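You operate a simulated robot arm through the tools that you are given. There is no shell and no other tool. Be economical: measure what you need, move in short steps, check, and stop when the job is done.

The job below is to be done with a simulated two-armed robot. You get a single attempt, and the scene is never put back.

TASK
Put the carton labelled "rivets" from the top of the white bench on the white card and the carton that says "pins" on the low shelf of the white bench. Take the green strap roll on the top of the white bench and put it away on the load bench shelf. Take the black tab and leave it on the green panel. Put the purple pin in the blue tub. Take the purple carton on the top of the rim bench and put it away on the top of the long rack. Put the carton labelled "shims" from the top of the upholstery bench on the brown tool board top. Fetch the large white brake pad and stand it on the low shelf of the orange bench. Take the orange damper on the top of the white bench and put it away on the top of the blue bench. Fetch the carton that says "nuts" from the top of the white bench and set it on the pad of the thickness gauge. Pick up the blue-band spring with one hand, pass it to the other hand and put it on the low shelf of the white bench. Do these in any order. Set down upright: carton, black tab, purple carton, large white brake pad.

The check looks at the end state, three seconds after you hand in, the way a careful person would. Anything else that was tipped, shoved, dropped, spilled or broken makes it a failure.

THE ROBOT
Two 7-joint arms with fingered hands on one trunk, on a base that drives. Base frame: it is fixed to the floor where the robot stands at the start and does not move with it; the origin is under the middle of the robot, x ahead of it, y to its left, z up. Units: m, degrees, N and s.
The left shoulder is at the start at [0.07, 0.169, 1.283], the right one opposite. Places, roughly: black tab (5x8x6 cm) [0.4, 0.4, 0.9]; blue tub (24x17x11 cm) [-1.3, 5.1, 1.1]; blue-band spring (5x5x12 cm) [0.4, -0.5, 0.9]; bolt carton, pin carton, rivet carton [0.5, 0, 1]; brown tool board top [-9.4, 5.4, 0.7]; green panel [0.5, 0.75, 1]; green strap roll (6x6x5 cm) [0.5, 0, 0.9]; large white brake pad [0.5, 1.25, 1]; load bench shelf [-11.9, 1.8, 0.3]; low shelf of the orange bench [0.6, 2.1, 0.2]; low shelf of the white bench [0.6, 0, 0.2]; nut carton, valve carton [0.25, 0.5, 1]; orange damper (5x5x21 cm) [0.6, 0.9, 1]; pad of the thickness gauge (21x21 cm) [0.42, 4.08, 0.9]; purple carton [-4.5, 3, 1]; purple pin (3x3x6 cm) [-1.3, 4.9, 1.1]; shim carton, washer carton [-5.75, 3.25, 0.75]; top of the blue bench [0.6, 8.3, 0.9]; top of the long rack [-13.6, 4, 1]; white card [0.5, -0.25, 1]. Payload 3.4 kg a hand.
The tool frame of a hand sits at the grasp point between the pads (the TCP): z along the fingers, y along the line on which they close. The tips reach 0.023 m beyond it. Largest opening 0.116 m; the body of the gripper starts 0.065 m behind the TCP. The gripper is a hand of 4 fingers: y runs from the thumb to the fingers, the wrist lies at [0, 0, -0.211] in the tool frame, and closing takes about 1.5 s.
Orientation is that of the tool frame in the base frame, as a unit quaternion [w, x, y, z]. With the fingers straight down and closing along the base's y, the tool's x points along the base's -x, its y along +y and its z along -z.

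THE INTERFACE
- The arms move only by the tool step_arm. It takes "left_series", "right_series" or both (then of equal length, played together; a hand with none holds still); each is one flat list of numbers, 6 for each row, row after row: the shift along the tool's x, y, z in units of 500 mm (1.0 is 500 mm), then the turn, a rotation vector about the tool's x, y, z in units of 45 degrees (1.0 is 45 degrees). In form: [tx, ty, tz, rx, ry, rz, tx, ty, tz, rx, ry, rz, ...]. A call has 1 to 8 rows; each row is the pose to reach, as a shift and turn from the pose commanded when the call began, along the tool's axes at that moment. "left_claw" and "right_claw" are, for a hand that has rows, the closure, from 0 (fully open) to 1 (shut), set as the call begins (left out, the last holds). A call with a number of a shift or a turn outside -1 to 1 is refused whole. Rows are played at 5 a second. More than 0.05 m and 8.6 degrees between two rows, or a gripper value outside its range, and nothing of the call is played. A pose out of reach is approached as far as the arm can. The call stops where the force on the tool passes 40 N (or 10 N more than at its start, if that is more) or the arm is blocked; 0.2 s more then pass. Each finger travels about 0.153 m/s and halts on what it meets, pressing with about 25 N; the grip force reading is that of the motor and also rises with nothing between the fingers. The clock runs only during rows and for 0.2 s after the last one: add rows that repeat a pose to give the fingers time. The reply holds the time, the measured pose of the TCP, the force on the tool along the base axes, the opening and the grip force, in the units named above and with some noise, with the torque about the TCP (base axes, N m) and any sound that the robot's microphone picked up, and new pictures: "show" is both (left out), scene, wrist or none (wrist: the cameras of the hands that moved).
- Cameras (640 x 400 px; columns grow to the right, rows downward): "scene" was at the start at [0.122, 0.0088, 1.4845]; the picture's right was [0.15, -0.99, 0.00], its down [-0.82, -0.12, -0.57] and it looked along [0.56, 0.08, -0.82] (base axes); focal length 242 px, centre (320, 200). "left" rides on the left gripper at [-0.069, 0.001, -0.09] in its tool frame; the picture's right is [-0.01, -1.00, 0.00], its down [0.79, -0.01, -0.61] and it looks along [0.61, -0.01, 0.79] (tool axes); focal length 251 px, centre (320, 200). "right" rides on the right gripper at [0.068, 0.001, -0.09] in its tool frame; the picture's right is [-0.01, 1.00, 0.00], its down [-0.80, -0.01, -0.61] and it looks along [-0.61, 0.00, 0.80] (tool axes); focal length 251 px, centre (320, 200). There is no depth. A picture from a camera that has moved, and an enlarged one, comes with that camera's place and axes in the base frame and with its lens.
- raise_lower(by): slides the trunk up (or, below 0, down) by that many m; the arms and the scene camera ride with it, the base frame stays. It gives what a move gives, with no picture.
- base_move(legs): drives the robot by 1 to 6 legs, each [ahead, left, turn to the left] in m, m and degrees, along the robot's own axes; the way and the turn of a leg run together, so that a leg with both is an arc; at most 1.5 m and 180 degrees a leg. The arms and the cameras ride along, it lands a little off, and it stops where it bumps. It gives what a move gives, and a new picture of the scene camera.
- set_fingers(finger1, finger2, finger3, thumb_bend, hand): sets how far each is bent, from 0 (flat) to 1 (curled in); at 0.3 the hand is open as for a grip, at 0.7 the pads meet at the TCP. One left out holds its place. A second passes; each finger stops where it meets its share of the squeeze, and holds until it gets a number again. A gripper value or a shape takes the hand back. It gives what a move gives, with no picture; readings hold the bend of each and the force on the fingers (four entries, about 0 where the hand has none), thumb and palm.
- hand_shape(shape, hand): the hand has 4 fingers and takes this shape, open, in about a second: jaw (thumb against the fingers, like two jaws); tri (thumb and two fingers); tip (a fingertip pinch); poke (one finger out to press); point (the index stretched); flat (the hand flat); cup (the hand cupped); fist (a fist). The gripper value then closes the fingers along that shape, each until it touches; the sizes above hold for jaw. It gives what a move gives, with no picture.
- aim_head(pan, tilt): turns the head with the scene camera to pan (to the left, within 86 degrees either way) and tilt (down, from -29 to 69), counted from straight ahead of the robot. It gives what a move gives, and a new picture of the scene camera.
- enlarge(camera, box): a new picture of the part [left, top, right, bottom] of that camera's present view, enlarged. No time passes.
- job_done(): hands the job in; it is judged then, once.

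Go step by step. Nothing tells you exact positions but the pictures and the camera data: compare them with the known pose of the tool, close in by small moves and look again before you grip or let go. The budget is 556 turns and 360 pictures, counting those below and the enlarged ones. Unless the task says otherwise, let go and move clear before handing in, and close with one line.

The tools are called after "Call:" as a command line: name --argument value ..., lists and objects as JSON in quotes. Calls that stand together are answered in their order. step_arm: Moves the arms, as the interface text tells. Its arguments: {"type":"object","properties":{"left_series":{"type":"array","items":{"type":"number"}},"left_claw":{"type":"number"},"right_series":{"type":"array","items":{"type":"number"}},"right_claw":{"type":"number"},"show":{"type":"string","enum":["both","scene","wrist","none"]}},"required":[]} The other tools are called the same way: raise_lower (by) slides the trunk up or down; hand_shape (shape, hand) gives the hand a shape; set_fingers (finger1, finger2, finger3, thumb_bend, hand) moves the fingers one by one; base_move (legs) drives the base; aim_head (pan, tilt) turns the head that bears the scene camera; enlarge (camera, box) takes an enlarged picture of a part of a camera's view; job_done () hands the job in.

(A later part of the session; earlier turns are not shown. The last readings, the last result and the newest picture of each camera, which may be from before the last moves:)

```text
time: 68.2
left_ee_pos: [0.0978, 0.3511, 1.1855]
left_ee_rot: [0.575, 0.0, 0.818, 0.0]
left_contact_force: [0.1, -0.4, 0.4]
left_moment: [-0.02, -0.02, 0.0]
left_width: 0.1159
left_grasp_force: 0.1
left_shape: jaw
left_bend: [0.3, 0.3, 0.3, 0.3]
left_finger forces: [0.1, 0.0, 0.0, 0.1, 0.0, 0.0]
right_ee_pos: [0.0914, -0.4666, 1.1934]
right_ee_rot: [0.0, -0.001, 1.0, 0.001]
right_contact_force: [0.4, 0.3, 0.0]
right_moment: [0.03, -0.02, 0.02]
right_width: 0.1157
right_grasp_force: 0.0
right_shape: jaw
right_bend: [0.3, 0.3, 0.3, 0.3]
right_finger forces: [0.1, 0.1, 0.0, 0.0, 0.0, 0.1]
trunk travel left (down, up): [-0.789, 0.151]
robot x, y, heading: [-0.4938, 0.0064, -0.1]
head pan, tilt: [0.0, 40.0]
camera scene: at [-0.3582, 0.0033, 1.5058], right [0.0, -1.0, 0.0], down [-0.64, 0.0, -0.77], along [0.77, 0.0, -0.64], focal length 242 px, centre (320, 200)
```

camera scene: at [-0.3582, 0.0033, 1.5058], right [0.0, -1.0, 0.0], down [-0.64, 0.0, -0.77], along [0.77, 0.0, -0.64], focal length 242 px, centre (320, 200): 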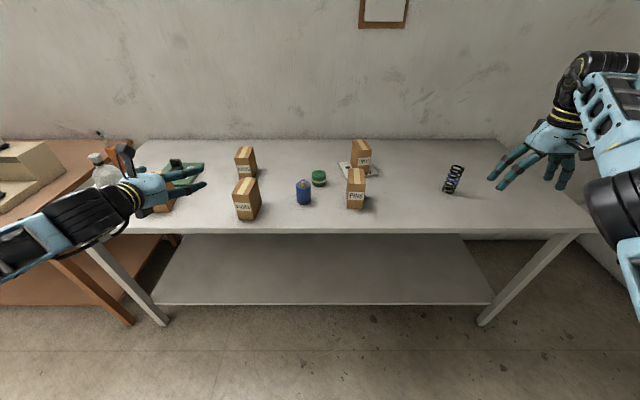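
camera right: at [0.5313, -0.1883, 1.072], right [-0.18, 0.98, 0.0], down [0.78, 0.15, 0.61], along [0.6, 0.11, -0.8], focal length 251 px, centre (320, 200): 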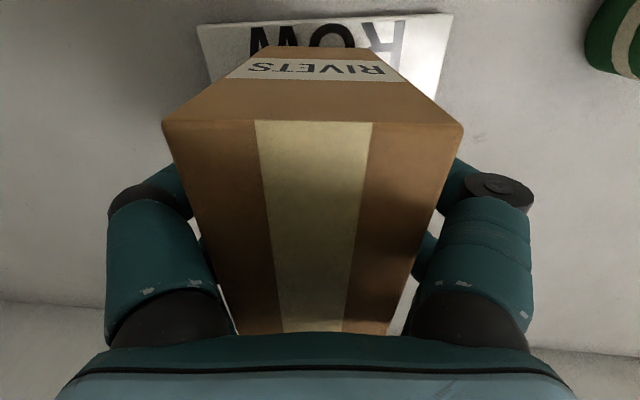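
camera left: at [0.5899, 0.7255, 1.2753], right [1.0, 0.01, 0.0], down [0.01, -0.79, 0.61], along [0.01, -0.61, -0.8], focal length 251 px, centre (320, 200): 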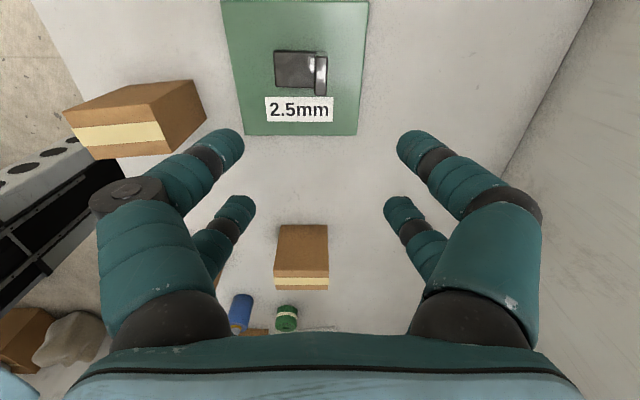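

That works. I move the left hand inward and drive right so it faces the spring.

Call:
step_arm --left_series '[0.017, -0.07, -0.046, 0, 0, 0, 0.034, -0.14, -0.092, 0, 0, 0, 0.051, -0.21, -0.138, 0, 0, 0, 0.068, -0.28, -0.184, 0, 0, 0, 0.085, -0.35, -0.23, 0, 0, 0, 0.1, -0.42, -0.275, 0, 0, 0, 0.116, -0.49, -0.32, 0, 0, 0]' --show "none"

Call:
base_move --legs '[[0, -0.645, 0], [0.39, 0, 0]]'

Call:
aim_head --pan 0 --tilt 55

```text
time: 69.8
left_ee_pos: [-0.0527, 0.0889, 1.1782]
left_ee_rot: [0.574, -0.001, 0.819, 0.001]
left_contact_force: [-0.5, 0.4, 0.4]
left_moment: [0.0, 0.0, -0.03]
left_width: 0.1158
left_grasp_force: 0.0
left_shape: jaw
left_bend: [0.3, 0.3, 0.3, 0.3]
left_finger forces: [0.1, 0.0, 0.0, 0.0, 0.0, 0.0]
left hand out of reach, approached as far as the arm can: row 3, 4, 5, 6, 7
right_ee_pos: [0.0898, -0.4651, 1.1941]
right_ee_rot: [0.001, -0.001, 1.0, -0.001]
right_contact_force: [-0.4, 0.1, -1.0]
right_moment: [-0.07, -0.03, 0.01]
right_width: 0.1159
right_grasp_force: 0.0
right_shape: jaw
right_bend: [0.3, 0.3, 0.3, 0.3]
right_finger forces: [0.0, 0.0, 0.1, 0.0, 0.1, 0.1]
trunk travel left (down, up): [-0.789, 0.151]
robot x, y, heading: [-0.4913, 0.0078, -0.2]
head pan, tilt: [0.0, 40.0]
```

```text
time: 75.4
left_ee_pos: [0.3365, -0.5545, 1.178]
left_ee_rot: [0.575, -0.001, 0.818, 0.001]
left_contact_force: [0.6, 0.1, 0.4]
left_moment: [0.0, -0.01, 0.0]
left_width: 0.1161
left_grasp_force: 0.0
left_shape: jaw
left_bend: [0.3, 0.3, 0.3, 0.3]
left_finger forces: [0.0, 0.0, 0.0, 0.1, 0.1, 0.1]
right_ee_pos: [0.4796, -1.1069, 1.1948]
right_ee_rot: [0.001, -0.003, 1.0, 0.0]
right_contact_force: [0.5, 1.0, -0.4]
right_moment: [0.05, -0.02, 0.0]
right_width: 0.116
right_grasp_force: 0.0
right_shape: jaw
right_bend: [0.3, 0.3, 0.3, 0.3]
right_finger forces: [0.0, 0.0, 0.1, 0.0, 0.1, 0.1]
trunk travel left (down, up): [-0.789, 0.151]
robot x, y, heading: [-0.1012, -0.6379, 0.2]
head pan, tilt: [0.0, 40.0]
camera scene: at [0.0295, -0.6386, 1.506], right [0.0, -1.0, 0.0], down [-0.64, 0.0, -0.77], along [0.77, 0.0, -0.64], focal length 242 px, centre (320, 200)
```

scene: 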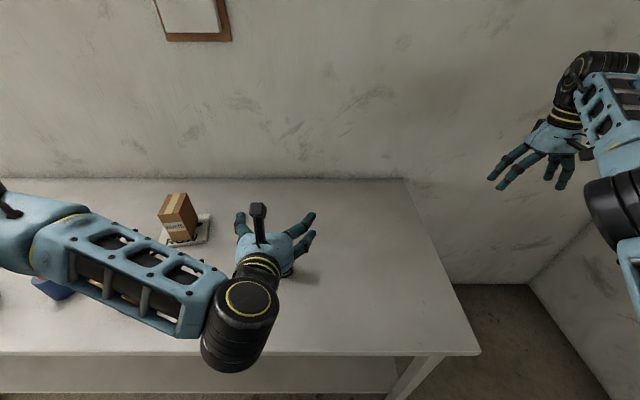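

```text
time: 76.2
left_ee_pos: [0.3381, -0.5535, 1.1765]
left_ee_rot: [0.574, 0.0, 0.819, 0.0]
left_contact_force: [0.5, -0.2, -0.3]
left_moment: [-0.02, -0.02, 0.03]
left_width: 0.1159
left_grasp_force: 0.2
left_shape: jaw
left_bend: [0.3, 0.3, 0.3, 0.3]
left_finger forces: [0.0, 0.0, 0.0, 0.0, 0.0, 0.1]
right_ee_pos: [0.4823, -1.1084, 1.1941]
right_ee_rot: [0.001, -0.002, 1.0, 0.0]
right_contact_force: [-0.2, 0.3, 0.6]
right_moment: [-0.02, 0.0, -0.02]
right_width: 0.1156
right_grasp_force: 0.2
right_shape: jaw
right_bend: [0.3, 0.3, 0.3, 0.3]
right_finger forces: [0.0, 0.0, 0.0, 0.1, 0.0, 0.0]
trunk travel left (down, up): [-0.789, 0.151]
robot x, y, heading: [-0.107, -0.6358, -0.2]
head pan, tilt: [0.0, 55.0]
camera scene: at [0.0189, -0.6386, 1.4851], right [0.0, -1.0, 0.0], down [-0.82, 0.0, -0.57], along [0.57, 0.0, -0.82], focal length 242 px, centre (320, 200)
```

scene: 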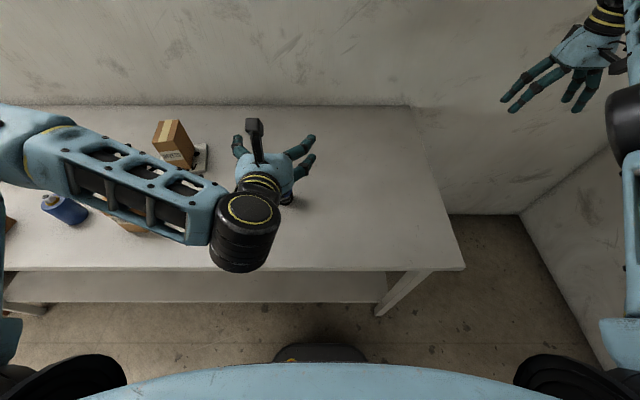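

The left forearm would cross low over the cartons, so I simplify: the right hand picks the spring from above, and the pass happens in free air with the left pitched forward. I move the left hand out and reposition the base.

Call:
step_arm --left_series '[0, 0.08, 0, 0, 0, 0, 0, 0.16, 0, 0, 0, 0, 0, 0.25, 0, 0, 0, 0, 0, 0.34, 0, 0, 0, 0, 0, 0.42, 0, 0, 0, 0, 0, 0.5, 0, 0, 0, 0]' --show "none"

Call:
base_move --legs '[[0, 0.36, 0], [0.08, 0, 0]]'

```text
time: 77.6
left_ee_pos: [0.3648, -0.2918, 1.1732]
left_ee_rot: [0.577, 0.001, 0.817, 0.001]
left_contact_force: [-0.1, -0.7, 0.5]
left_moment: [0.02, -0.03, 0.02]
left_width: 0.1159
left_grasp_force: 0.0
left_shape: jaw
left_bend: [0.3, 0.3, 0.3, 0.3]
left_finger forces: [0.0, 0.1, 0.1, 0.0, 0.0, 0.0]
left hand out of reach, approached as far as the arm can: row 1, 2, 3, 4, 5, 6
right_ee_pos: [0.4794, -1.1103, 1.1941]
right_ee_rot: [0.001, -0.003, 1.0, 0.001]
right_contact_force: [0.3, 0.2, 0.0]
right_moment: [0.09, 0.0, 0.0]
right_width: 0.1159
right_grasp_force: 0.1
right_shape: jaw
right_bend: [0.3, 0.3, 0.3, 0.3]
right_finger forces: [0.0, 0.1, 0.0, 0.0, 0.1, 0.1]
trunk travel left (down, up): [-0.789, 0.151]
robot x, y, heading: [-0.1056, -0.6382, -0.1]
head pan, tilt: [0.0, 55.0]
```

```text
time: 80.6
left_ee_pos: [0.4448, 0.0767, 1.1734]
left_ee_rot: [0.576, 0.001, 0.818, -0.001]
left_contact_force: [0.2, 0.3, -0.2]
left_moment: [0.03, 0.02, 0.03]
left_width: 0.116
left_grasp_force: 0.1
left_shape: jaw
left_bend: [0.3, 0.3, 0.3, 0.3]
left_finger forces: [0.1, 0.0, 0.0, 0.0, 0.0, 0.0]
right_ee_pos: [0.5574, -0.7421, 1.1959]
right_ee_rot: [0.002, 0.0, 1.0, 0.001]
right_contact_force: [0.5, -0.4, 0.3]
right_moment: [-0.03, -0.02, -0.03]
right_width: 0.1157
right_grasp_force: 0.0
right_shape: jaw
right_bend: [0.3, 0.3, 0.3, 0.3]
right_finger forces: [0.1, 0.0, 0.0, 0.0, 0.0, 0.1]
trunk travel left (down, up): [-0.789, 0.151]
robot x, y, heading: [-0.0226, -0.2684, 0.0]
head pan, tilt: [0.0, 55.0]
camera scene: at [0.0945, -0.2717, 1.4856], right [0.0, -1.0, 0.0], down [-0.82, 0.0, -0.58], along [0.58, 0.0, -0.82], focal length 242 px, centre (320, 200)
```

scene: 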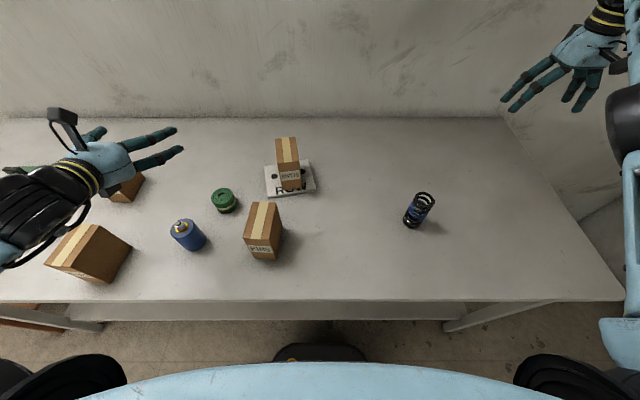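

The spring is about (0.448, −0.53). I bring the right hand above it.

Call:
step_arm --right_series '[0.036, 0.07, 0.0, 0, 0, 0, 0.072, 0.14, 0.03, 0, 0, 0, 0.108, 0.21, 0.07, 0, 0, 0, 0.145, 0.28, 0.11, 0, 0, 0, 0.18, 0.35, 0.15, 0, 0, 0, 0.218, 0.424, 0.17, 0, 0, 0, 0.218, 0.424, 0.17, 0, 0, 0]' --show "wrist"

```text
time: 82.2
left_ee_pos: [0.4472, 0.0781, 1.1718]
left_ee_rot: [0.575, 0.001, 0.818, 0.0]
left_contact_force: [0.5, 0.4, 0.3]
left_moment: [0.02, -0.01, 0.04]
left_width: 0.1162
left_grasp_force: 0.1
left_shape: jaw
left_bend: [0.3, 0.3, 0.3, 0.3]
left_finger forces: [0.0, 0.0, 0.0, 0.0, 0.1, 0.1]
right_ee_pos: [0.613, -0.5788, 1.1435]
right_ee_rot: [0.0, -0.001, 1.0, 0.0]
right_contact_force: [-0.3, -0.5, 0.6]
right_moment: [-0.01, 0.02, -0.03]
right_width: 0.1158
right_grasp_force: 0.0
right_shape: jaw
right_bend: [0.3, 0.3, 0.3, 0.3]
right_finger forces: [0.1, 0.0, 0.0, 0.0, 0.1, 0.0]
right hand out of reach, approached as far as the arm can: row 1, 2, 3, 4, 5, 6, 7
trunk travel left (down, up): [-0.789, 0.151]
robot x, y, heading: [-0.0252, -0.2691, -0.4]
head pan, tilt: [0.0, 55.0]
camera right: at [0.5444, -0.5793, 1.2322], right [0.01, 1.0, 0.0], down [0.8, -0.01, 0.61], along [0.61, -0.01, -0.8], focal length 251 px, centre (320, 200)
```

right: 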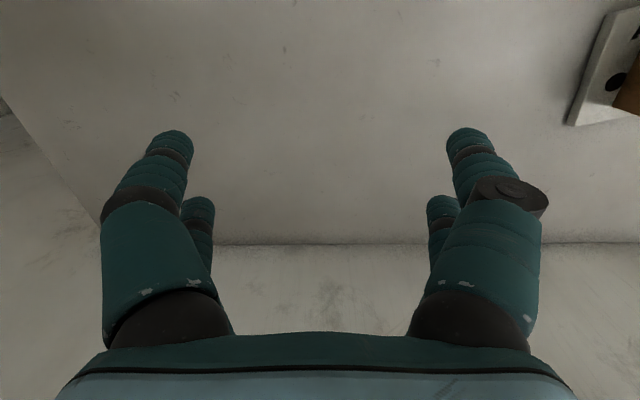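

The arm hung up on a joint limit. I command the hand back toward a pose that worked before (about 0.6 m ahead) to unwind it.

Call:
step_arm --right_series '[-0.08, 0, -0.02, 0, 0, 0, -0.16, -0.01, -0.04, 0, 0, 0, -0.24, -0.02, -0.06, 0, 0, 0, -0.32, -0.03, -0.08, 0, 0, 0, -0.4, -0.034, -0.08, 0, 0, 0, -0.4, -0.034, -0.08, 0, 0, 0]' --show "scene"

```text
time: 83.6
left_ee_pos: [0.4486, 0.077, 1.1719]
left_ee_rot: [0.574, 0.001, 0.819, -0.001]
left_contact_force: [-0.5, -0.6, -0.5]
left_moment: [0.0, 0.0, -0.01]
left_width: 0.1162
left_grasp_force: 0.1
left_shape: jaw
left_bend: [0.3, 0.3, 0.3, 0.3]
left_finger forces: [0.0, 0.0, 0.1, 0.0, 0.1, 0.0]
right_ee_pos: [0.6152, -0.5804, 1.145]
right_ee_rot: [-0.001, 0.0, 1.0, 0.0]
right_contact_force: [-0.2, 0.5, 1.3]
right_moment: [0.01, 0.05, -0.03]
right_width: 0.1161
right_grasp_force: 0.1
right_shape: jaw
right_bend: [0.3, 0.3, 0.3, 0.3]
right_finger forces: [0.0, 0.0, 0.1, 0.0, 0.0, 0.0]
right hand out of reach, approached as far as the arm can: row 1, 2, 3, 4, 5, 6
trunk travel left (down, up): [-0.789, 0.151]
robot x, y, heading: [-0.0247, -0.2693, -0.3]
head pan, tilt: [0.0, 55.0]
camera scene: at [0.0988, -0.2719, 1.4851], right [0.0, -1.0, 0.0], down [-0.82, 0.0, -0.57], along [0.57, 0.0, -0.82], focal length 242 px, centre (320, 200)
```

scene: 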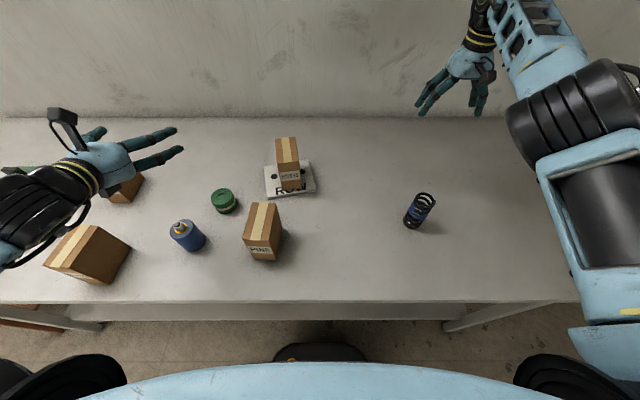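

No progress; the reference is evidently the reached pose. I try drawing the hand in and up.

Call:
step_arm --right_series '[0.05, 0, -0.06, 0, 0, 0, 0.1, 0, -0.12, 0, 0, 0, 0.15, 0, -0.18, 0, 0, 0, 0.2, 0, -0.24, 0, 0, 0, 0.2, 0, -0.24, 0, 0, 0]' --show "scene"

```text
time: 84.8
left_ee_pos: [0.4493, 0.0773, 1.1728]
left_ee_rot: [0.574, 0.001, 0.819, 0.0]
left_contact_force: [-0.6, -0.1, 0.4]
left_moment: [0.01, 0.01, -0.03]
left_width: 0.1159
left_grasp_force: 0.1
left_shape: jaw
left_bend: [0.3, 0.3, 0.3, 0.3]
left_finger forces: [0.0, 0.1, 0.1, 0.1, 0.0, 0.1]
right_ee_pos: [0.5757, -0.5949, 1.2843]
right_ee_rot: [-0.001, 0.0, 1.0, 0.0]
right_contact_force: [0.7, -0.1, 0.6]
right_moment: [-0.01, 0.0, -0.03]
right_width: 0.1159
right_grasp_force: 0.0
right_shape: jaw
right_bend: [0.3, 0.3, 0.3, 0.3]
right_finger forces: [0.1, 0.0, 0.0, 0.0, 0.0, 0.0]
right hand out of reach, approached as far as the arm can: row 1, 2, 3, 4, 5
trunk travel left (down, up): [-0.789, 0.151]
robot x, y, heading: [-0.0202, -0.2693, -0.1]
head pan, tilt: [0.0, 55.0]
camera scene: at [0.0994, -0.2722, 1.4851], right [0.0, -1.0, 0.0], down [-0.82, 0.0, -0.57], along [0.57, 0.0, -0.82], focal length 242 px, centre (320, 200)
```

scene: 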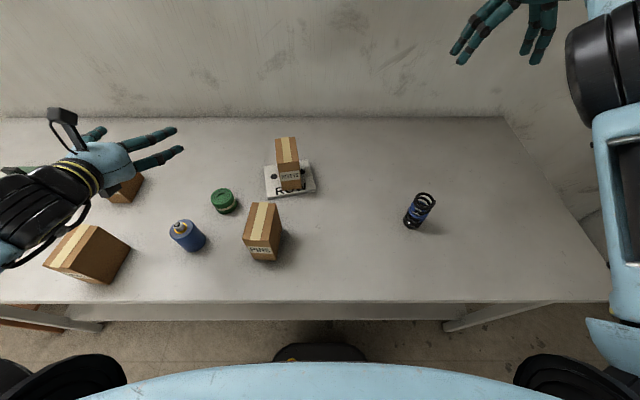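

Still hung. The yaw excursion likely shifted the elbow; I turn the wrist the other way (+yaw) while lowering and drawing in.

Call:
step_arm --right_series '[0, 0, 0.02, 0, 0, -0.17, 0.0, 0.0, 0.04, 0, 0, -0.34, 0.0, 0, 0.06, 0, 0, -0.51, 0.0, 0, 0.08, 0, 0, -0.68, 0, 0, 0.1, 0, 0, -0.85, 0, 0, 0.12, 0, 0, -1.0]' --show "none"

Call:
step_arm --right_series '[0.04, -0.03, 0.02, 0, 0, 0, 0.07, -0.07, 0.04, 0, 0, 0, 0.11, -0.11, 0.06, 0, 0, 0, 0.14, -0.14, 0.08, 0, 0, 0, 0.17, -0.17, 0.1, 0, 0, 0, 0.17, -0.17, 0.1, 0, 0, 0]' --show "scene"

```text
time: 86.2
left_ee_pos: [0.4489, 0.0776, 1.1724]
left_ee_rot: [0.575, 0.0, 0.818, 0.0]
left_contact_force: [0.0, -0.8, -0.4]
left_moment: [0.02, -0.02, 0.01]
left_width: 0.1158
left_grasp_force: 0.1
left_shape: jaw
left_bend: [0.3, 0.3, 0.3, 0.3]
left_finger forces: [0.0, 0.0, 0.0, 0.2, 0.0, 0.0]
right_ee_pos: [0.593, -0.598, 1.2313]
right_ee_rot: [-0.001, -0.383, 0.924, 0.0]
right_contact_force: [0.6, 0.0, 0.1]
right_moment: [-0.02, -0.04, 0.03]
right_width: 0.1157
right_grasp_force: 0.0
right_shape: jaw
right_bend: [0.3, 0.3, 0.3, 0.3]
right_finger forces: [0.1, 0.0, 0.0, 0.1, 0.1, 0.0]
right hand out of reach, approached as far as the arm can: row 2, 3, 4, 5, 6
trunk travel left (down, up): [-0.789, 0.151]
robot x, y, heading: [-0.0233, -0.2716, -0.1]
head pan, tilt: [0.0, 55.0]
```

```text
time: 87.6
left_ee_pos: [0.4486, 0.0769, 1.1717]
left_ee_rot: [0.575, 0.0, 0.818, 0.0]
left_contact_force: [-0.6, -0.4, 0.5]
left_moment: [0.01, 0.0, 0.02]
left_width: 0.1158
left_grasp_force: 0.0
left_shape: jaw
left_bend: [0.3, 0.3, 0.3, 0.3]
left_finger forces: [0.1, 0.1, 0.0, 0.0, 0.0, 0.0]
right_ee_pos: [0.5758, -0.7145, 1.1822]
right_ee_rot: [0.001, -0.382, 0.924, 0.0]
right_contact_force: [0.5, 1.1, -0.4]
right_moment: [0.0, -0.02, 0.0]
right_width: 0.1157
right_grasp_force: 0.2
right_shape: jaw
right_bend: [0.3, 0.3, 0.3, 0.3]
right_finger forces: [0.0, 0.1, 0.0, 0.0, 0.1, 0.0]
right hand out of reach, approached as far as the arm can: row 2, 3, 4, 5, 6
trunk travel left (down, up): [-0.789, 0.151]
robot x, y, heading: [-0.0262, -0.2656, -0.2]
head pan, tilt: [0.0, 55.0]
camera scene: at [0.0988, -0.2719, 1.4851], right [0.0, -1.0, 0.0], down [-0.82, 0.0, -0.57], along [0.57, 0.0, -0.82], focal length 242 px, centre (320, 200)
```

scene: 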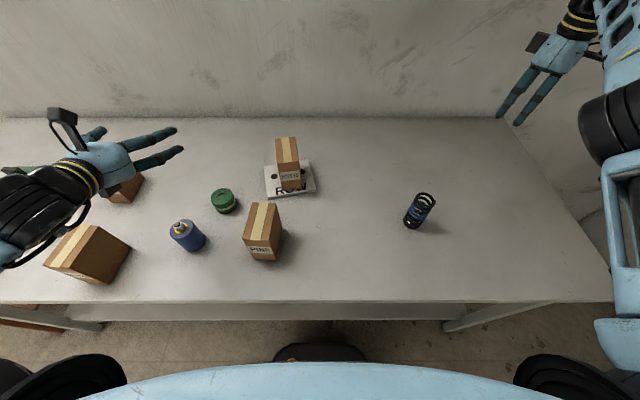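

I look at the right arm's configuration directly.

Call:
aim_head --pan -65 --tilt 30

```text
time: 88.9
left_ee_pos: [0.4487, 0.0777, 1.1718]
left_ee_rot: [0.575, 0.0, 0.818, 0.0]
left_contact_force: [0.5, -0.4, 0.0]
left_moment: [-0.01, 0.01, 0.02]
left_width: 0.1162
left_grasp_force: 0.0
left_shape: jaw
left_bend: [0.3, 0.3, 0.3, 0.3]
left_finger forces: [0.1, 0.0, 0.1, 0.1, 0.0, 0.0]
right_ee_pos: [0.5756, -0.714, 1.1819]
right_ee_rot: [0.0, -0.382, 0.924, 0.0]
right_contact_force: [0.2, 0.2, 0.1]
right_moment: [0.02, 0.02, 0.02]
right_width: 0.1158
right_grasp_force: 0.0
right_shape: jaw
right_bend: [0.3, 0.3, 0.3, 0.3]
right_finger forces: [0.0, 0.0, 0.0, 0.1, 0.0, 0.0]
trunk travel left (down, up): [-0.789, 0.151]
robot x, y, heading: [-0.0239, -0.2703, 0.1]
head pan, tilt: [-65.0, 30.0]
camera scene: at [0.0649, -0.3539, 1.5211], right [-0.91, -0.42, 0.0], down [-0.21, 0.45, -0.87], along [0.36, -0.79, -0.5], focal length 242 px, centre (320, 200)
```

scene: 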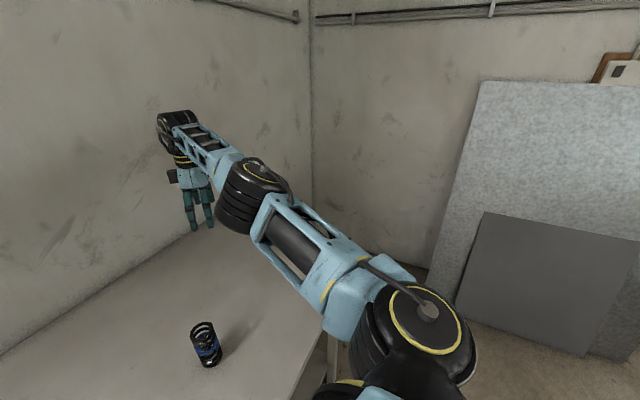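

The arm is nearly straight at the elbow. I sweep the hand left with matching yaw so the elbow folds inward.

Call:
step_arm --right_series '[-0.05, 0.05, 0, 0, 0, -0.12, -0.1, 0.1, 0, 0, 0, -0.24, -0.15, 0.15, 0, 0, 0, -0.36, -0.19, 0.21, 0, 0, 0, -0.48, -0.22, 0.27, 0, 0, 0, -0.6, -0.22, 0.34, 0, 0, 0, -0.7, -0.22, 0.4, 0, 0, 0, -0.8, -0.22, 0.4, 0, 0, 0, -0.8]' --show "scene"

```text
time: 90.7
left_ee_pos: [0.4482, 0.0758, 1.1715]
left_ee_rot: [0.576, 0.001, 0.817, 0.0]
left_contact_force: [-0.5, -0.2, 0.3]
left_moment: [-0.01, -0.02, 0.03]
left_width: 0.116
left_grasp_force: 0.1
left_shape: jaw
left_bend: [0.3, 0.3, 0.3, 0.3]
left_finger forces: [0.0, 0.1, 0.0, 0.1, 0.0, 0.0]
right_ee_pos: [0.6094, -0.4844, 1.1986]
right_ee_rot: [0.0, -0.65, 0.76, 0.001]
right_contact_force: [-0.3, -0.8, 0.5]
right_moment: [-0.01, 0.01, 0.05]
right_width: 0.1162
right_grasp_force: 0.0
right_shape: jaw
right_bend: [0.3, 0.3, 0.3, 0.3]
right_finger forces: [0.1, 0.0, 0.0, 0.0, 0.0, 0.1]
right hand out of reach, approached as far as the arm can: row 1, 2, 3, 4, 5, 6, 7, 8
trunk travel left (down, up): [-0.789, 0.151]
robot x, y, heading: [-0.0244, -0.2703, -0.3]
head pan, tilt: [-65.0, 30.0]
camera scene: at [0.0649, -0.3539, 1.5212], right [-0.91, -0.42, 0.0], down [-0.21, 0.45, -0.87], along [0.36, -0.79, -0.5], focal length 242 px, centre (320, 200)
```

scene: 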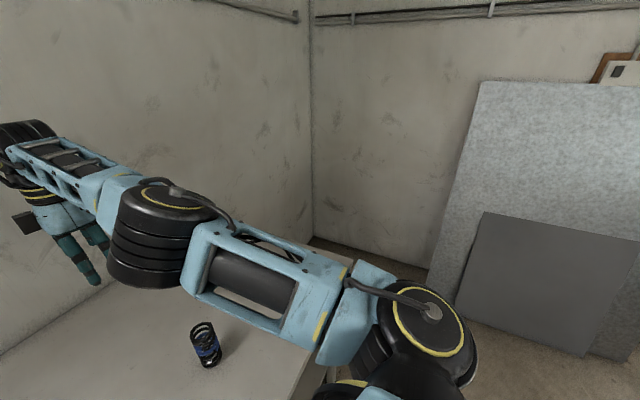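

Still extended. I return the yaw toward the known good pose while sweeping left.

Call:
step_arm --right_series '[-0.03, 0.015, 0.01, 0, 0, 0.17, -0.06, 0.03, 0.02, 0, 0, 0.34, -0.09, 0.045, 0.03, 0, 0, 0.51, -0.12, 0.06, 0.04, 0, 0, 0.68, -0.15, 0.075, 0.05, 0, 0, 0.85, -0.188, 0.09, 0.06, 0, 0, 1.0, -0.188, 0.09, 0.06, 0, 0, 1.0]' --show "none"

Call:
step_arm --right_series '[0, 0, 0.01, 0, 0, 0.17, 0, 0, 0.02, 0, 0, 0.34, 0, 0, 0.03, 0, 0, 0.5, 0, 0, 0.03, 0, 0, 0.5]' --show "scene"

```text
time: 92.3
left_ee_pos: [0.4491, 0.0779, 1.1712]
left_ee_rot: [0.575, 0.001, 0.818, -0.001]
left_contact_force: [-0.3, 0.0, -0.5]
left_moment: [-0.02, 0.0, 0.0]
left_width: 0.1162
left_grasp_force: 0.1
left_shape: jaw
left_bend: [0.3, 0.3, 0.3, 0.3]
left_finger forces: [0.0, 0.0, 0.0, 0.1, 0.0, 0.0]
right_ee_pos: [0.5793, -0.3854, 1.1721]
right_ee_rot: [0.0, -0.308, 0.951, 0.0]
right_contact_force: [-0.4, 0.1, 0.1]
right_moment: [0.03, 0.03, 0.02]
right_width: 0.1158
right_grasp_force: 0.0
right_shape: jaw
right_bend: [0.3, 0.3, 0.3, 0.3]
right_finger forces: [0.0, 0.0, 0.1, 0.0, 0.0, 0.0]
right hand out of reach, approached as far as the arm can: row 1, 2, 3, 4
trunk travel left (down, up): [-0.789, 0.151]
robot x, y, heading: [-0.0232, -0.2688, 0.1]
head pan, tilt: [-65.0, 30.0]
```

```text
time: 93.3
left_ee_pos: [0.4481, 0.0779, 1.1716]
left_ee_rot: [0.574, 0.001, 0.819, -0.001]
left_contact_force: [0.5, 0.0, -0.2]
left_moment: [0.0, -0.02, -0.04]
left_width: 0.1158
left_grasp_force: 0.1
left_shape: jaw
left_bend: [0.3, 0.3, 0.3, 0.3]
left_finger forces: [0.0, 0.1, 0.0, 0.0, 0.1, 0.0]
right_ee_pos: [0.5797, -0.3864, 1.1573]
right_ee_rot: [0.0, -0.117, 0.993, 0.0]
right_contact_force: [0.3, -0.2, -0.4]
right_moment: [0.0, -0.02, 0.0]
right_width: 0.1162
right_grasp_force: 0.0
right_shape: jaw
right_bend: [0.3, 0.3, 0.3, 0.3]
right_finger forces: [0.0, 0.0, 0.0, 0.1, 0.0, 0.0]
trunk travel left (down, up): [-0.789, 0.151]
robot x, y, heading: [-0.0245, -0.2727, 0.0]
head pan, tilt: [-65.0, 30.0]
camera scene: at [0.0647, -0.3533, 1.5212], right [-0.91, -0.42, 0.0], down [-0.21, 0.45, -0.87], along [0.36, -0.79, -0.5], focal length 242 px, centre (320, 200)
```

scene: 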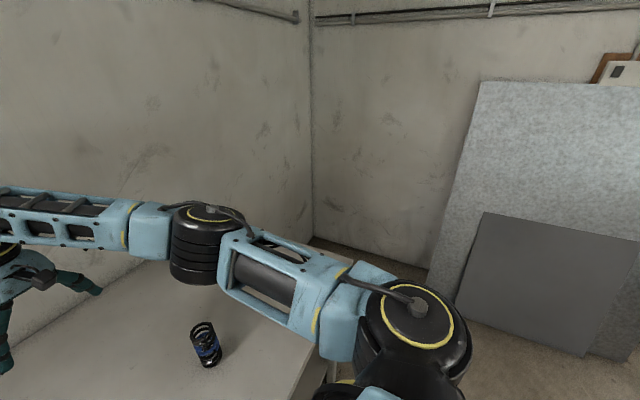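

Freed; the elbow is bent again. I keep the arm inboard and move the base right instead, then draw the hand in over the spring.

Call:
base_move --legs '[[0, -0.145, 0]]'

Call:
step_arm --right_series '[0.07, 0, 0.02, 0, 0, 0.1, 0.14, 0.0, 0.05, 0, 0, 0.2, 0.21, 0, 0.08, 0, 0, 0.3, 0.26, 0, 0.1, 0, 0, 0.3, 0.26, 0, 0.1, 0, 0, 0.3]' --show "wrist"

Call:
aim_head --pan 0 --tilt 55

```text
time: 94.7
left_ee_pos: [0.4475, -0.0662, 1.1713]
left_ee_rot: [0.575, 0.001, 0.818, -0.002]
left_contact_force: [0.0, 0.0, 0.1]
left_moment: [0.03, 0.0, -0.05]
left_width: 0.1161
left_grasp_force: 0.0
left_shape: jaw
left_bend: [0.3, 0.3, 0.3, 0.3]
left_finger forces: [0.0, 0.1, 0.1, 0.0, 0.0, 0.0]
right_ee_pos: [0.5793, -0.53, 1.1574]
right_ee_rot: [0.0, -0.117, 0.993, -0.002]
right_contact_force: [0.3, 0.7, -0.8]
right_moment: [-0.01, -0.02, 0.0]
right_width: 0.116
right_grasp_force: 0.1
right_shape: jaw
right_bend: [0.3, 0.3, 0.3, 0.3]
right_finger forces: [0.0, 0.0, 0.0, 0.0, 0.0, 0.0]
trunk travel left (down, up): [-0.789, 0.151]
robot x, y, heading: [-0.0238, -0.4125, -0.3]
head pan, tilt: [-65.0, 30.0]
camera scene: at [0.0644, -0.4963, 1.5213], right [-0.91, -0.42, 0.0], down [-0.21, 0.45, -0.87], along [0.36, -0.79, -0.5], focal length 242 px, centre (320, 200)
```

scene: 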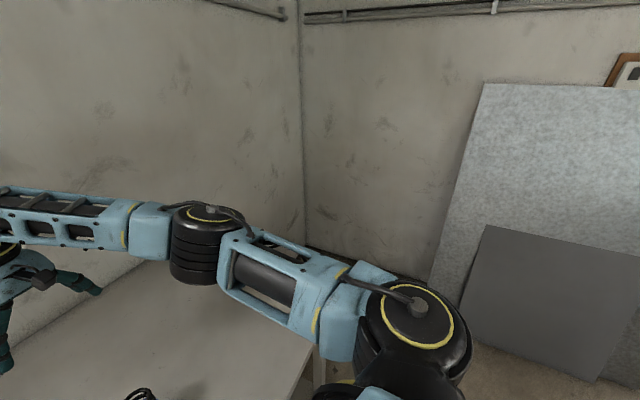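

```text
time: 95.9
left_ee_pos: [0.4488, -0.0675, 1.173]
left_ee_rot: [0.574, 0.001, 0.819, -0.001]
left_contact_force: [0.6, -0.2, -0.2]
left_moment: [-0.01, -0.01, -0.03]
left_width: 0.1161
left_grasp_force: 0.1
left_shape: jaw
left_bend: [0.3, 0.3, 0.3, 0.3]
left_finger forces: [0.0, 0.1, 0.1, 0.1, 0.0, 0.0]
right_ee_pos: [0.4515, -0.5615, 1.1068]
right_ee_rot: [0.0, 0.001, 1.0, 0.0]
right_contact_force: [0.9, 0.3, 0.1]
right_moment: [0.01, -0.02, 0.05]
right_width: 0.1158
right_grasp_force: 0.1
right_shape: jaw
right_bend: [0.3, 0.3, 0.3, 0.3]
right_finger forces: [0.0, 0.0, 0.0, 0.0, 0.0, 0.0]
trunk travel left (down, up): [-0.789, 0.151]
robot x, y, heading: [-0.0245, -0.4159, 0.1]
head pan, tilt: [-65.0, 30.0]
camera right: at [0.3825, -0.5604, 1.1959], right [0.01, 1.0, 0.0], down [0.8, -0.01, 0.61], along [0.61, -0.01, -0.8], focal length 251 px, centre (320, 200)
```

right: 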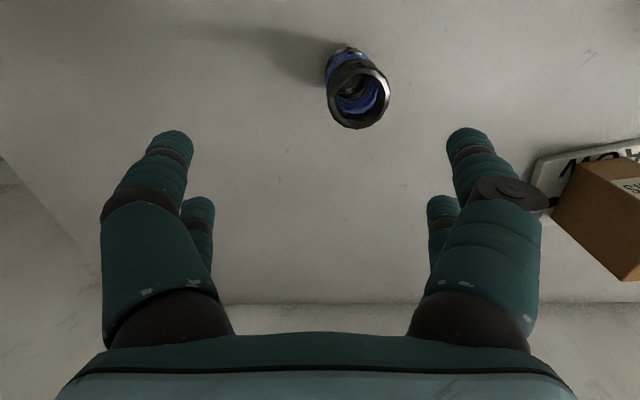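

```text
time: 97.2
left_ee_pos: [0.4485, -0.0687, 1.1711]
left_ee_rot: [0.575, 0.001, 0.818, 0.0]
left_contact_force: [-0.4, 0.6, -1.2]
left_moment: [-0.01, -0.02, 0.02]
left_width: 0.116
left_grasp_force: 0.0
left_shape: jaw
left_bend: [0.3, 0.3, 0.3, 0.3]
left_finger forces: [0.1, 0.0, 0.1, 0.1, 0.0, 0.0]
right_ee_pos: [0.4515, -0.562, 1.106]
right_ee_rot: [0.0, -0.001, 1.0, 0.0]
right_contact_force: [0.5, 0.5, -0.1]
right_moment: [0.0, 0.03, -0.01]
right_width: 0.1157
right_grasp_force: 0.0
right_shape: jaw
right_bend: [0.3, 0.3, 0.3, 0.3]
right_finger forces: [0.0, 0.0, 0.0, 0.0, 0.0, 0.0]
trunk travel left (down, up): [-0.789, 0.151]
robot x, y, heading: [-0.0241, -0.4165, -0.6]
head pan, tilt: [0.0, 55.0]
camera scene: at [0.0985, -0.4175, 1.4852], right [0.0, -1.0, 0.0], down [-0.82, 0.0, -0.57], along [0.57, 0.0, -0.82], focal length 242 px, centre (320, 200)
```

scene: 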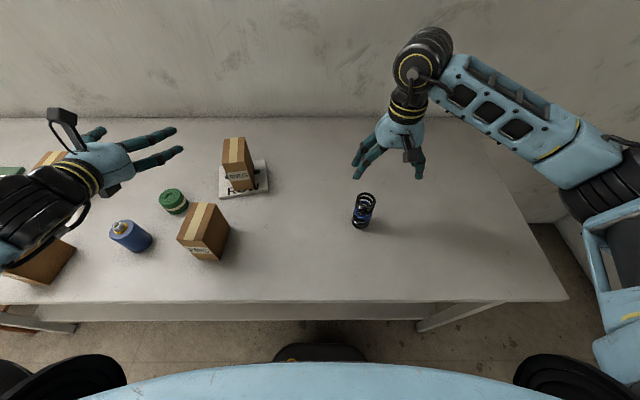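

Spring top is at (0.437, −0.533). I centre over it and lower to grip the top 5 cm.

Call:
step_arm --right_series '[0.015, 0.03, 0.05, 0, 0, 0, 0.027, 0.058, 0.1, 0, 0, 0, 0.027, 0.058, 0.14, 0, 0, 0, 0.027, 0.058, 0.14, 0, 0, 0]' --show "wrist"

```text
time: 98.2
left_ee_pos: [0.4483, -0.0693, 1.1729]
left_ee_rot: [0.575, 0.001, 0.818, 0.0]
left_contact_force: [-0.4, -0.9, 0.5]
left_moment: [0.01, 0.0, -0.02]
left_width: 0.1159
left_grasp_force: 0.0
left_shape: jaw
left_bend: [0.3, 0.3, 0.3, 0.3]
left_finger forces: [0.0, 0.0, 0.1, 0.1, 0.1, 0.1]
right_ee_pos: [0.4394, -0.5322, 1.0369]
right_ee_rot: [0.0, 0.001, 1.0, 0.0]
right_contact_force: [0.7, -0.5, 0.2]
right_moment: [0.0, -0.01, -0.02]
right_width: 0.1161
right_grasp_force: 0.3
right_shape: jaw
right_bend: [0.3, 0.3, 0.3, 0.3]
right_finger forces: [0.0, 0.0, 0.0, 0.0, 0.0, 0.0]
trunk travel left (down, up): [-0.789, 0.151]
robot x, y, heading: [-0.0234, -0.4113, -0.1]
head pan, tilt: [0.0, 55.0]
camera right: at [0.3698, -0.5321, 1.1258], right [0.01, 1.0, 0.0], down [0.79, -0.01, 0.61], along [0.61, -0.01, -0.79], focal length 251 px, centre (320, 200)
```

right: 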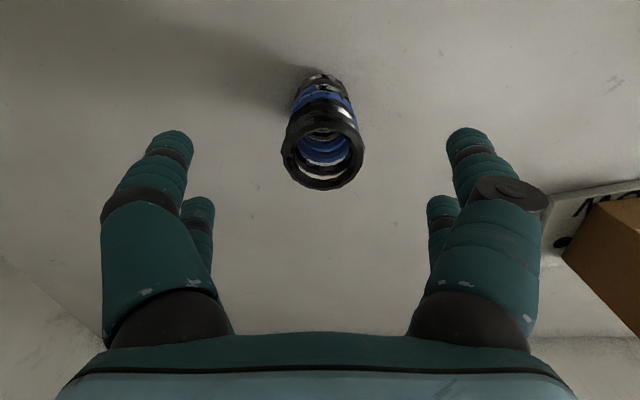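

Centred. Lower and grip.

Call:
step_arm --right_series '[0.008, 0, 0.07, 0, 0, 0, 0.008, 0, 0.138, 0, 0, 0, 0.008, 0, 0.138, 0, 0, 0]' --show "none"

Call:
step_arm --right_series '[0, 0, 0, 0, 0, 0, 0, 0, 0, 0, 0, 0, 0, 0, 0, 0, 0, 0, 0, 0, 0, 0, 0, 0, 0, 0, 0, 0, 0, 0, 0, 0, 0, 0, 0, 0, 0, 0, 0, 0, 0, 0]' --right_claw 1 --show "wrist"

```text
time: 99.0
left_ee_pos: [0.4484, -0.0683, 1.172]
left_ee_rot: [0.575, 0.002, 0.818, -0.001]
left_contact_force: [-0.5, 0.1, -0.4]
left_moment: [0.02, -0.01, 0.01]
left_width: 0.1161
left_grasp_force: 0.1
left_shape: jaw
left_bend: [0.3, 0.3, 0.3, 0.3]
left_finger forces: [0.0, 0.0, 0.0, 0.1, 0.1, 0.0]
right_ee_pos: [0.4342, -0.5305, 0.9682]
right_ee_rot: [0.001, 0.0, 1.0, 0.0]
right_contact_force: [0.5, 0.1, -0.4]
right_moment: [0.02, 0.0, 0.04]
right_width: 0.1158
right_grasp_force: 0.1
right_shape: jaw
right_bend: [0.3, 0.3, 0.3, 0.3]
right_finger forces: [0.1, 0.0, 0.0, 0.0, 0.0, 0.0]
trunk travel left (down, up): [-0.789, 0.151]
robot x, y, heading: [-0.026, -0.4156, -0.1]
head pan, tilt: [0.0, 55.0]
```

```text
time: 100.6
left_ee_pos: [0.4485, -0.0682, 1.1722]
left_ee_rot: [0.575, 0.002, 0.818, -0.001]
left_contact_force: [-0.4, 0.0, -0.2]
left_moment: [-0.01, 0.03, 0.0]
left_width: 0.116
left_grasp_force: 0.2
left_shape: jaw
left_bend: [0.3, 0.3, 0.3, 0.3]
left_finger forces: [0.0, 0.1, 0.0, 0.0, 0.0, 0.1]
right_ee_pos: [0.4339, -0.5316, 0.9681]
right_ee_rot: [0.0, 0.002, 1.0, 0.0]
right_contact_force: [0.0, 0.0, 0.2]
right_moment: [0.01, -0.01, 0.0]
right_width: 0.0226
right_grasp_force: 25.0
right_shape: jaw
right_bend: [0.73, 0.73, 0.73, 0.77]
right_finger forces: [20.9, 25.1, 27.6, 0.0, 18.1, 0.0]
trunk travel left (down, up): [-0.789, 0.151]
robot x, y, heading: [-0.0224, -0.4143, -0.4]
head pan, tilt: [0.0, 55.0]
camera right: at [0.3648, -0.5303, 1.057], right [0.01, 1.0, 0.0], down [0.79, -0.01, 0.61], along [0.61, -0.01, -0.79], focal length 251 px, centre (320, 200)
```

right: 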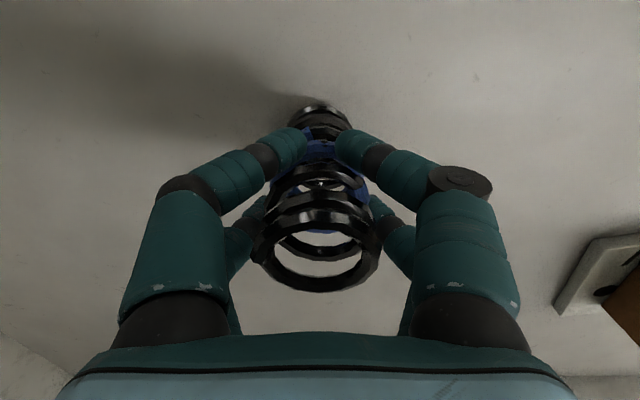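

The spring is held. I lift it and back the base away from the bench for the hand-over.

Call:
step_arm --right_series '[0, 0, -0.09, 0, 0, 0, 0, 0, -0.18, 0, 0, 0, 0, 0, -0.27, 0, 0, 0, 0, 0, -0.34, 0, 0, 0, 0, 0, -0.34, 0, 0, 0]' --show "none"

Call:
base_move --legs '[[-0.5, 0, 0]]'

```text
time: 101.8
left_ee_pos: [0.4492, -0.0689, 1.1718]
left_ee_rot: [0.574, 0.001, 0.819, 0.0]
left_contact_force: [0.4, 0.0, 0.1]
left_moment: [0.02, -0.02, -0.02]
left_width: 0.116
left_grasp_force: 0.0
left_shape: jaw
left_bend: [0.3, 0.3, 0.3, 0.3]
left_finger forces: [0.0, 0.0, 0.0, 0.0, 0.0, 0.0]
right_ee_pos: [0.4356, -0.5339, 1.1381]
right_ee_rot: [0.0, 0.0, 1.0, 0.0]
right_contact_force: [0.0, 0.3, -1.8]
right_moment: [0.01, 0.02, -0.05]
right_width: 0.022
right_grasp_force: 25.1
right_shape: jaw
right_bend: [0.73, 0.73, 0.73, 0.77]
right_finger forces: [21.9, 26.8, 29.6, 0.0, 18.3, 0.0]
trunk travel left (down, up): [-0.789, 0.151]
robot x, y, heading: [-0.0238, -0.4176, -0.2]
head pan, tilt: [0.0, 55.0]
```

```text
time: 104.8
left_ee_pos: [-0.0486, -0.0685, 1.1715]
left_ee_rot: [0.575, 0.004, 0.818, -0.002]
left_contact_force: [0.0, 0.2, 0.0]
left_moment: [-0.01, -0.01, -0.02]
left_width: 0.1159
left_grasp_force: 0.0
left_shape: jaw
left_bend: [0.3, 0.3, 0.3, 0.3]
left_finger forces: [0.0, 0.0, 0.1, 0.0, 0.0, 0.0]
right_ee_pos: [-0.0635, -0.533, 1.1375]
right_ee_rot: [0.001, 0.003, 1.0, 0.0]
right_contact_force: [0.4, -0.4, -2.5]
right_moment: [-0.01, 0.05, 0.0]
right_width: 0.0216
right_grasp_force: 25.7
right_shape: jaw
right_bend: [0.73, 0.73, 0.73, 0.77]
right_finger forces: [22.0, 26.8, 29.6, 0.1, 18.2, 0.0]
trunk travel left (down, up): [-0.789, 0.151]
robot x, y, heading: [-0.5251, -0.412, -0.4]
head pan, tilt: [0.0, 55.0]
camera scene: at [-0.4012, -0.4149, 1.485], right [-0.01, -1.0, 0.0], down [-0.82, 0.01, -0.57], along [0.57, -0.01, -0.82], focal length 242 px, centre (320, 200)
```

scene: 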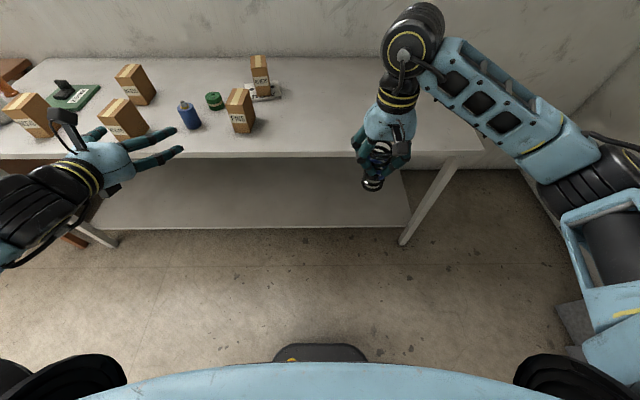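

Backed off. I yaw the left hand inward 40° and bring the spring nearer the centre.

Call:
step_arm --left_series '[0, 0, 0, 0.167, 0, 0.06, 0, 0, 0, 0.334, 0, 0.12, 0, 0, 0, 0.5, 0, 0.18, 0, 0, 0, 0.667, 0, 0.241, 0, 0, 0, 0.835, 0, 0.302, 0, 0, 0, 0.835, 0, 0.302]' --right_series '[-0.03, 0.04, 0, 0, 0, 0, -0.06, 0.08, 0, 0, 0, 0, -0.1, 0.12, 0, 0, 0, 0, -0.1, 0.12, 0, 0, 0, 0, -0.1, 0.12, 0, 0, 0, 0, -0.1, 0.12, 0, 0, 0, 0]' --show "scene"

```text
time: 106.2
left_ee_pos: [-0.0507, -0.0673, 1.1733]
left_ee_rot: [0.539, 0.284, 0.767, -0.199]
left_contact_force: [0.5, -0.8, 0.6]
left_moment: [0.0, -0.02, -0.03]
left_width: 0.1162
left_grasp_force: 0.0
left_shape: jaw
left_bend: [0.3, 0.3, 0.3, 0.3]
left_finger forces: [0.0, 0.0, 0.0, 0.1, 0.0, 0.0]
left hand out of reach, approached as far as the arm can: row 4
right_ee_pos: [-0.0147, -0.474, 1.137]
right_ee_rot: [0.0, 0.004, 1.0, 0.0]
right_contact_force: [0.1, -0.7, -1.8]
right_moment: [-0.03, -0.01, -0.01]
right_width: 0.0215
right_grasp_force: 25.0
right_shape: jaw
right_bend: [0.73, 0.73, 0.73, 0.77]
right_finger forces: [22.2, 27.0, 29.6, 0.0, 18.0, 0.0]
trunk travel left (down, up): [-0.789, 0.151]
robot x, y, heading: [-0.5286, -0.4144, -0.7]
head pan, tilt: [0.0, 55.0]
camera scene: at [-0.4024, -0.4151, 1.4851], right [-0.01, -1.0, 0.0], down [-0.82, 0.01, -0.57], along [0.57, -0.01, -0.82], focal length 242 px, centre (320, 200)
```

scene: 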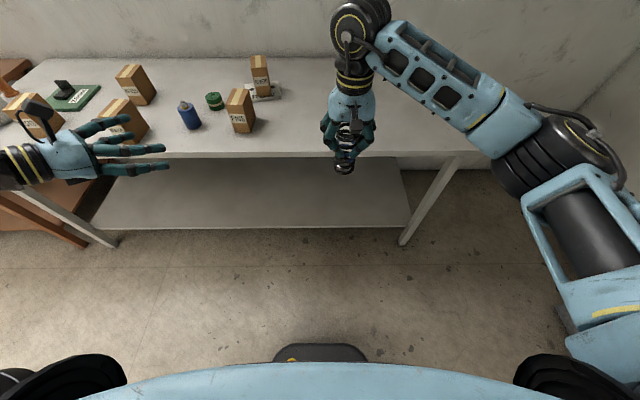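

The left hand needs more yaw for a comfortable approach from the side. I turn another 40° and bring it to the side of the spring.

Call:
step_arm --left_series '[0.01, -0.05, 0.06, 0.139, 0, 0.05, 0.02, -0.11, 0.12, 0.278, 0, 0.1, 0.03, -0.165, 0.18, 0.417, 0, 0.15, 0.045, -0.22, 0.25, 0.556, 0, 0.2, 0.055, -0.275, 0.31, 0.695, 0, 0.251, 0.068, -0.33, 0.376, 0.835, 0, 0.302, 0.068, -0.33, 0.376, 0.835, 0, 0.302]' --show "scene"

```text
time: 107.8
left_ee_pos: [-0.031, -0.2991, 1.0765]
left_ee_rot: [0.438, 0.529, 0.625, -0.371]
left_contact_force: [0.3, 0.1, 0.4]
left_moment: [-0.02, -0.04, -0.04]
left_width: 0.1163
left_grasp_force: 0.1
left_shape: jaw
left_bend: [0.3, 0.3, 0.3, 0.3]
left_finger forces: [0.0, 0.0, 0.0, 0.1, 0.0, 0.1]
left hand out of reach, approached as far as the arm can: row 3
right_ee_pos: [-0.0162, -0.4735, 1.1375]
right_ee_rot: [0.0, 0.003, 1.0, 0.0]
right_contact_force: [-0.3, -0.2, -1.2]
right_moment: [0.0, -0.01, 0.0]
right_width: 0.0218
right_grasp_force: 24.1
right_shape: jaw
right_bend: [0.73, 0.73, 0.73, 0.77]
right_finger forces: [22.2, 27.0, 29.7, 0.2, 18.0, 0.0]
trunk travel left (down, up): [-0.789, 0.151]
robot x, y, heading: [-0.5267, -0.4092, -0.7]
head pan, tilt: [0.0, 55.0]
camera scene: at [-0.4024, -0.4145, 1.4851], right [-0.01, -1.0, 0.0], down [-0.82, 0.01, -0.57], along [0.57, -0.01, -0.82], focal length 242 px, centre (320, 200)
```

scene: 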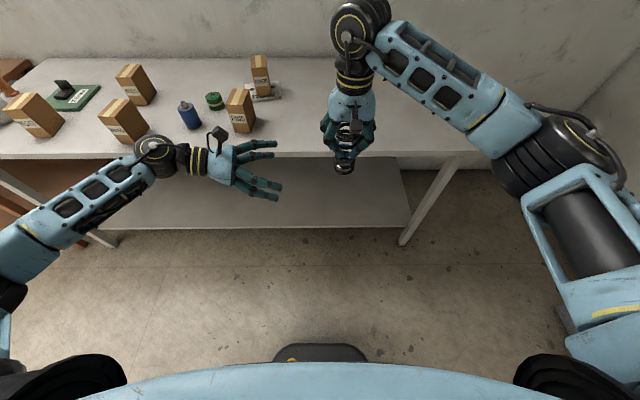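

Now the left hand faces the spring from the side. I advance in two stages.

Call:
step_arm --left_series '[-0.03, -0.007, 0.08, 0, 0, 0, -0.06, -0.014, 0.165, 0, 0, 0, -0.06, -0.014, 0.165, 0, 0, 0]' --show "both"

```text
time: 108.6
left_ee_pos: [-0.0241, -0.3864, 1.0771]
left_ee_rot: [0.44, 0.528, 0.625, -0.371]
left_contact_force: [0.8, 0.4, 0.2]
left_moment: [0.01, -0.02, 0.0]
left_width: 0.116
left_grasp_force: 0.1
left_shape: jaw
left_bend: [0.3, 0.3, 0.3, 0.3]
left_finger forces: [0.0, 0.1, 0.1, 0.0, 0.0, 0.0]
right_ee_pos: [-0.0161, -0.4716, 1.138]
right_ee_rot: [0.0, 0.004, 1.0, 0.0]
right_contact_force: [0.1, -0.4, -2.5]
right_moment: [-0.05, 0.01, 0.02]
right_width: 0.0215
right_grasp_force: 24.4
right_shape: jaw
right_bend: [0.73, 0.73, 0.73, 0.77]
right_finger forces: [22.2, 27.1, 29.8, 0.1, 18.1, 0.1]
trunk travel left (down, up): [-0.789, 0.151]
robot x, y, heading: [-0.5272, -0.4112, -0.6]
head pan, tilt: [0.0, 55.0]
camera scene: at [-0.4029, -0.4134, 1.4852], right [-0.01, -1.0, 0.0], down [-0.82, 0.01, -0.57], along [0.57, -0.01, -0.82], focal length 242 px, centre (320, 200)
camera left: at [-0.0334, -0.3279, 1.1711], right [-0.99, -0.17, 0.01], down [-0.15, 0.83, -0.54], along [0.09, -0.54, -0.84], focal length 251 px, centre (320, 200)
```

scene: 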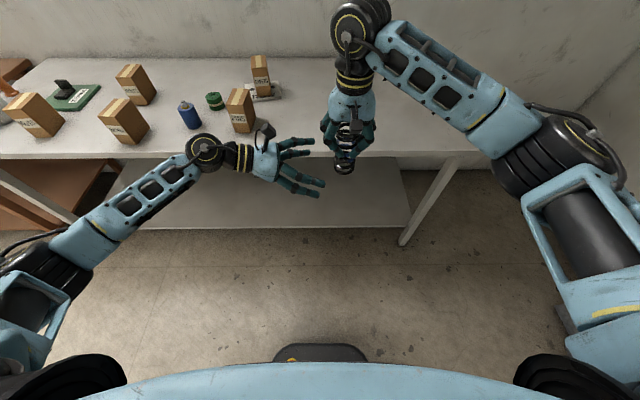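
left: 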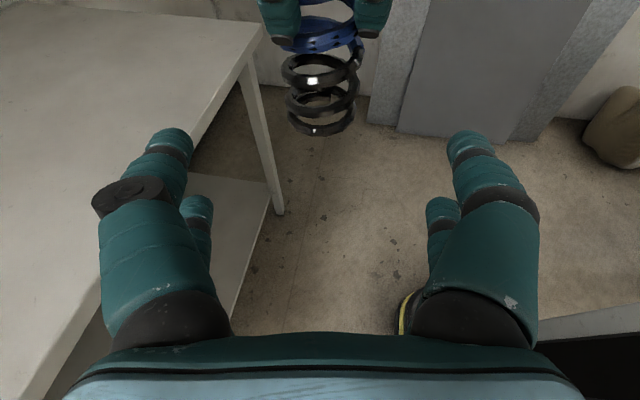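

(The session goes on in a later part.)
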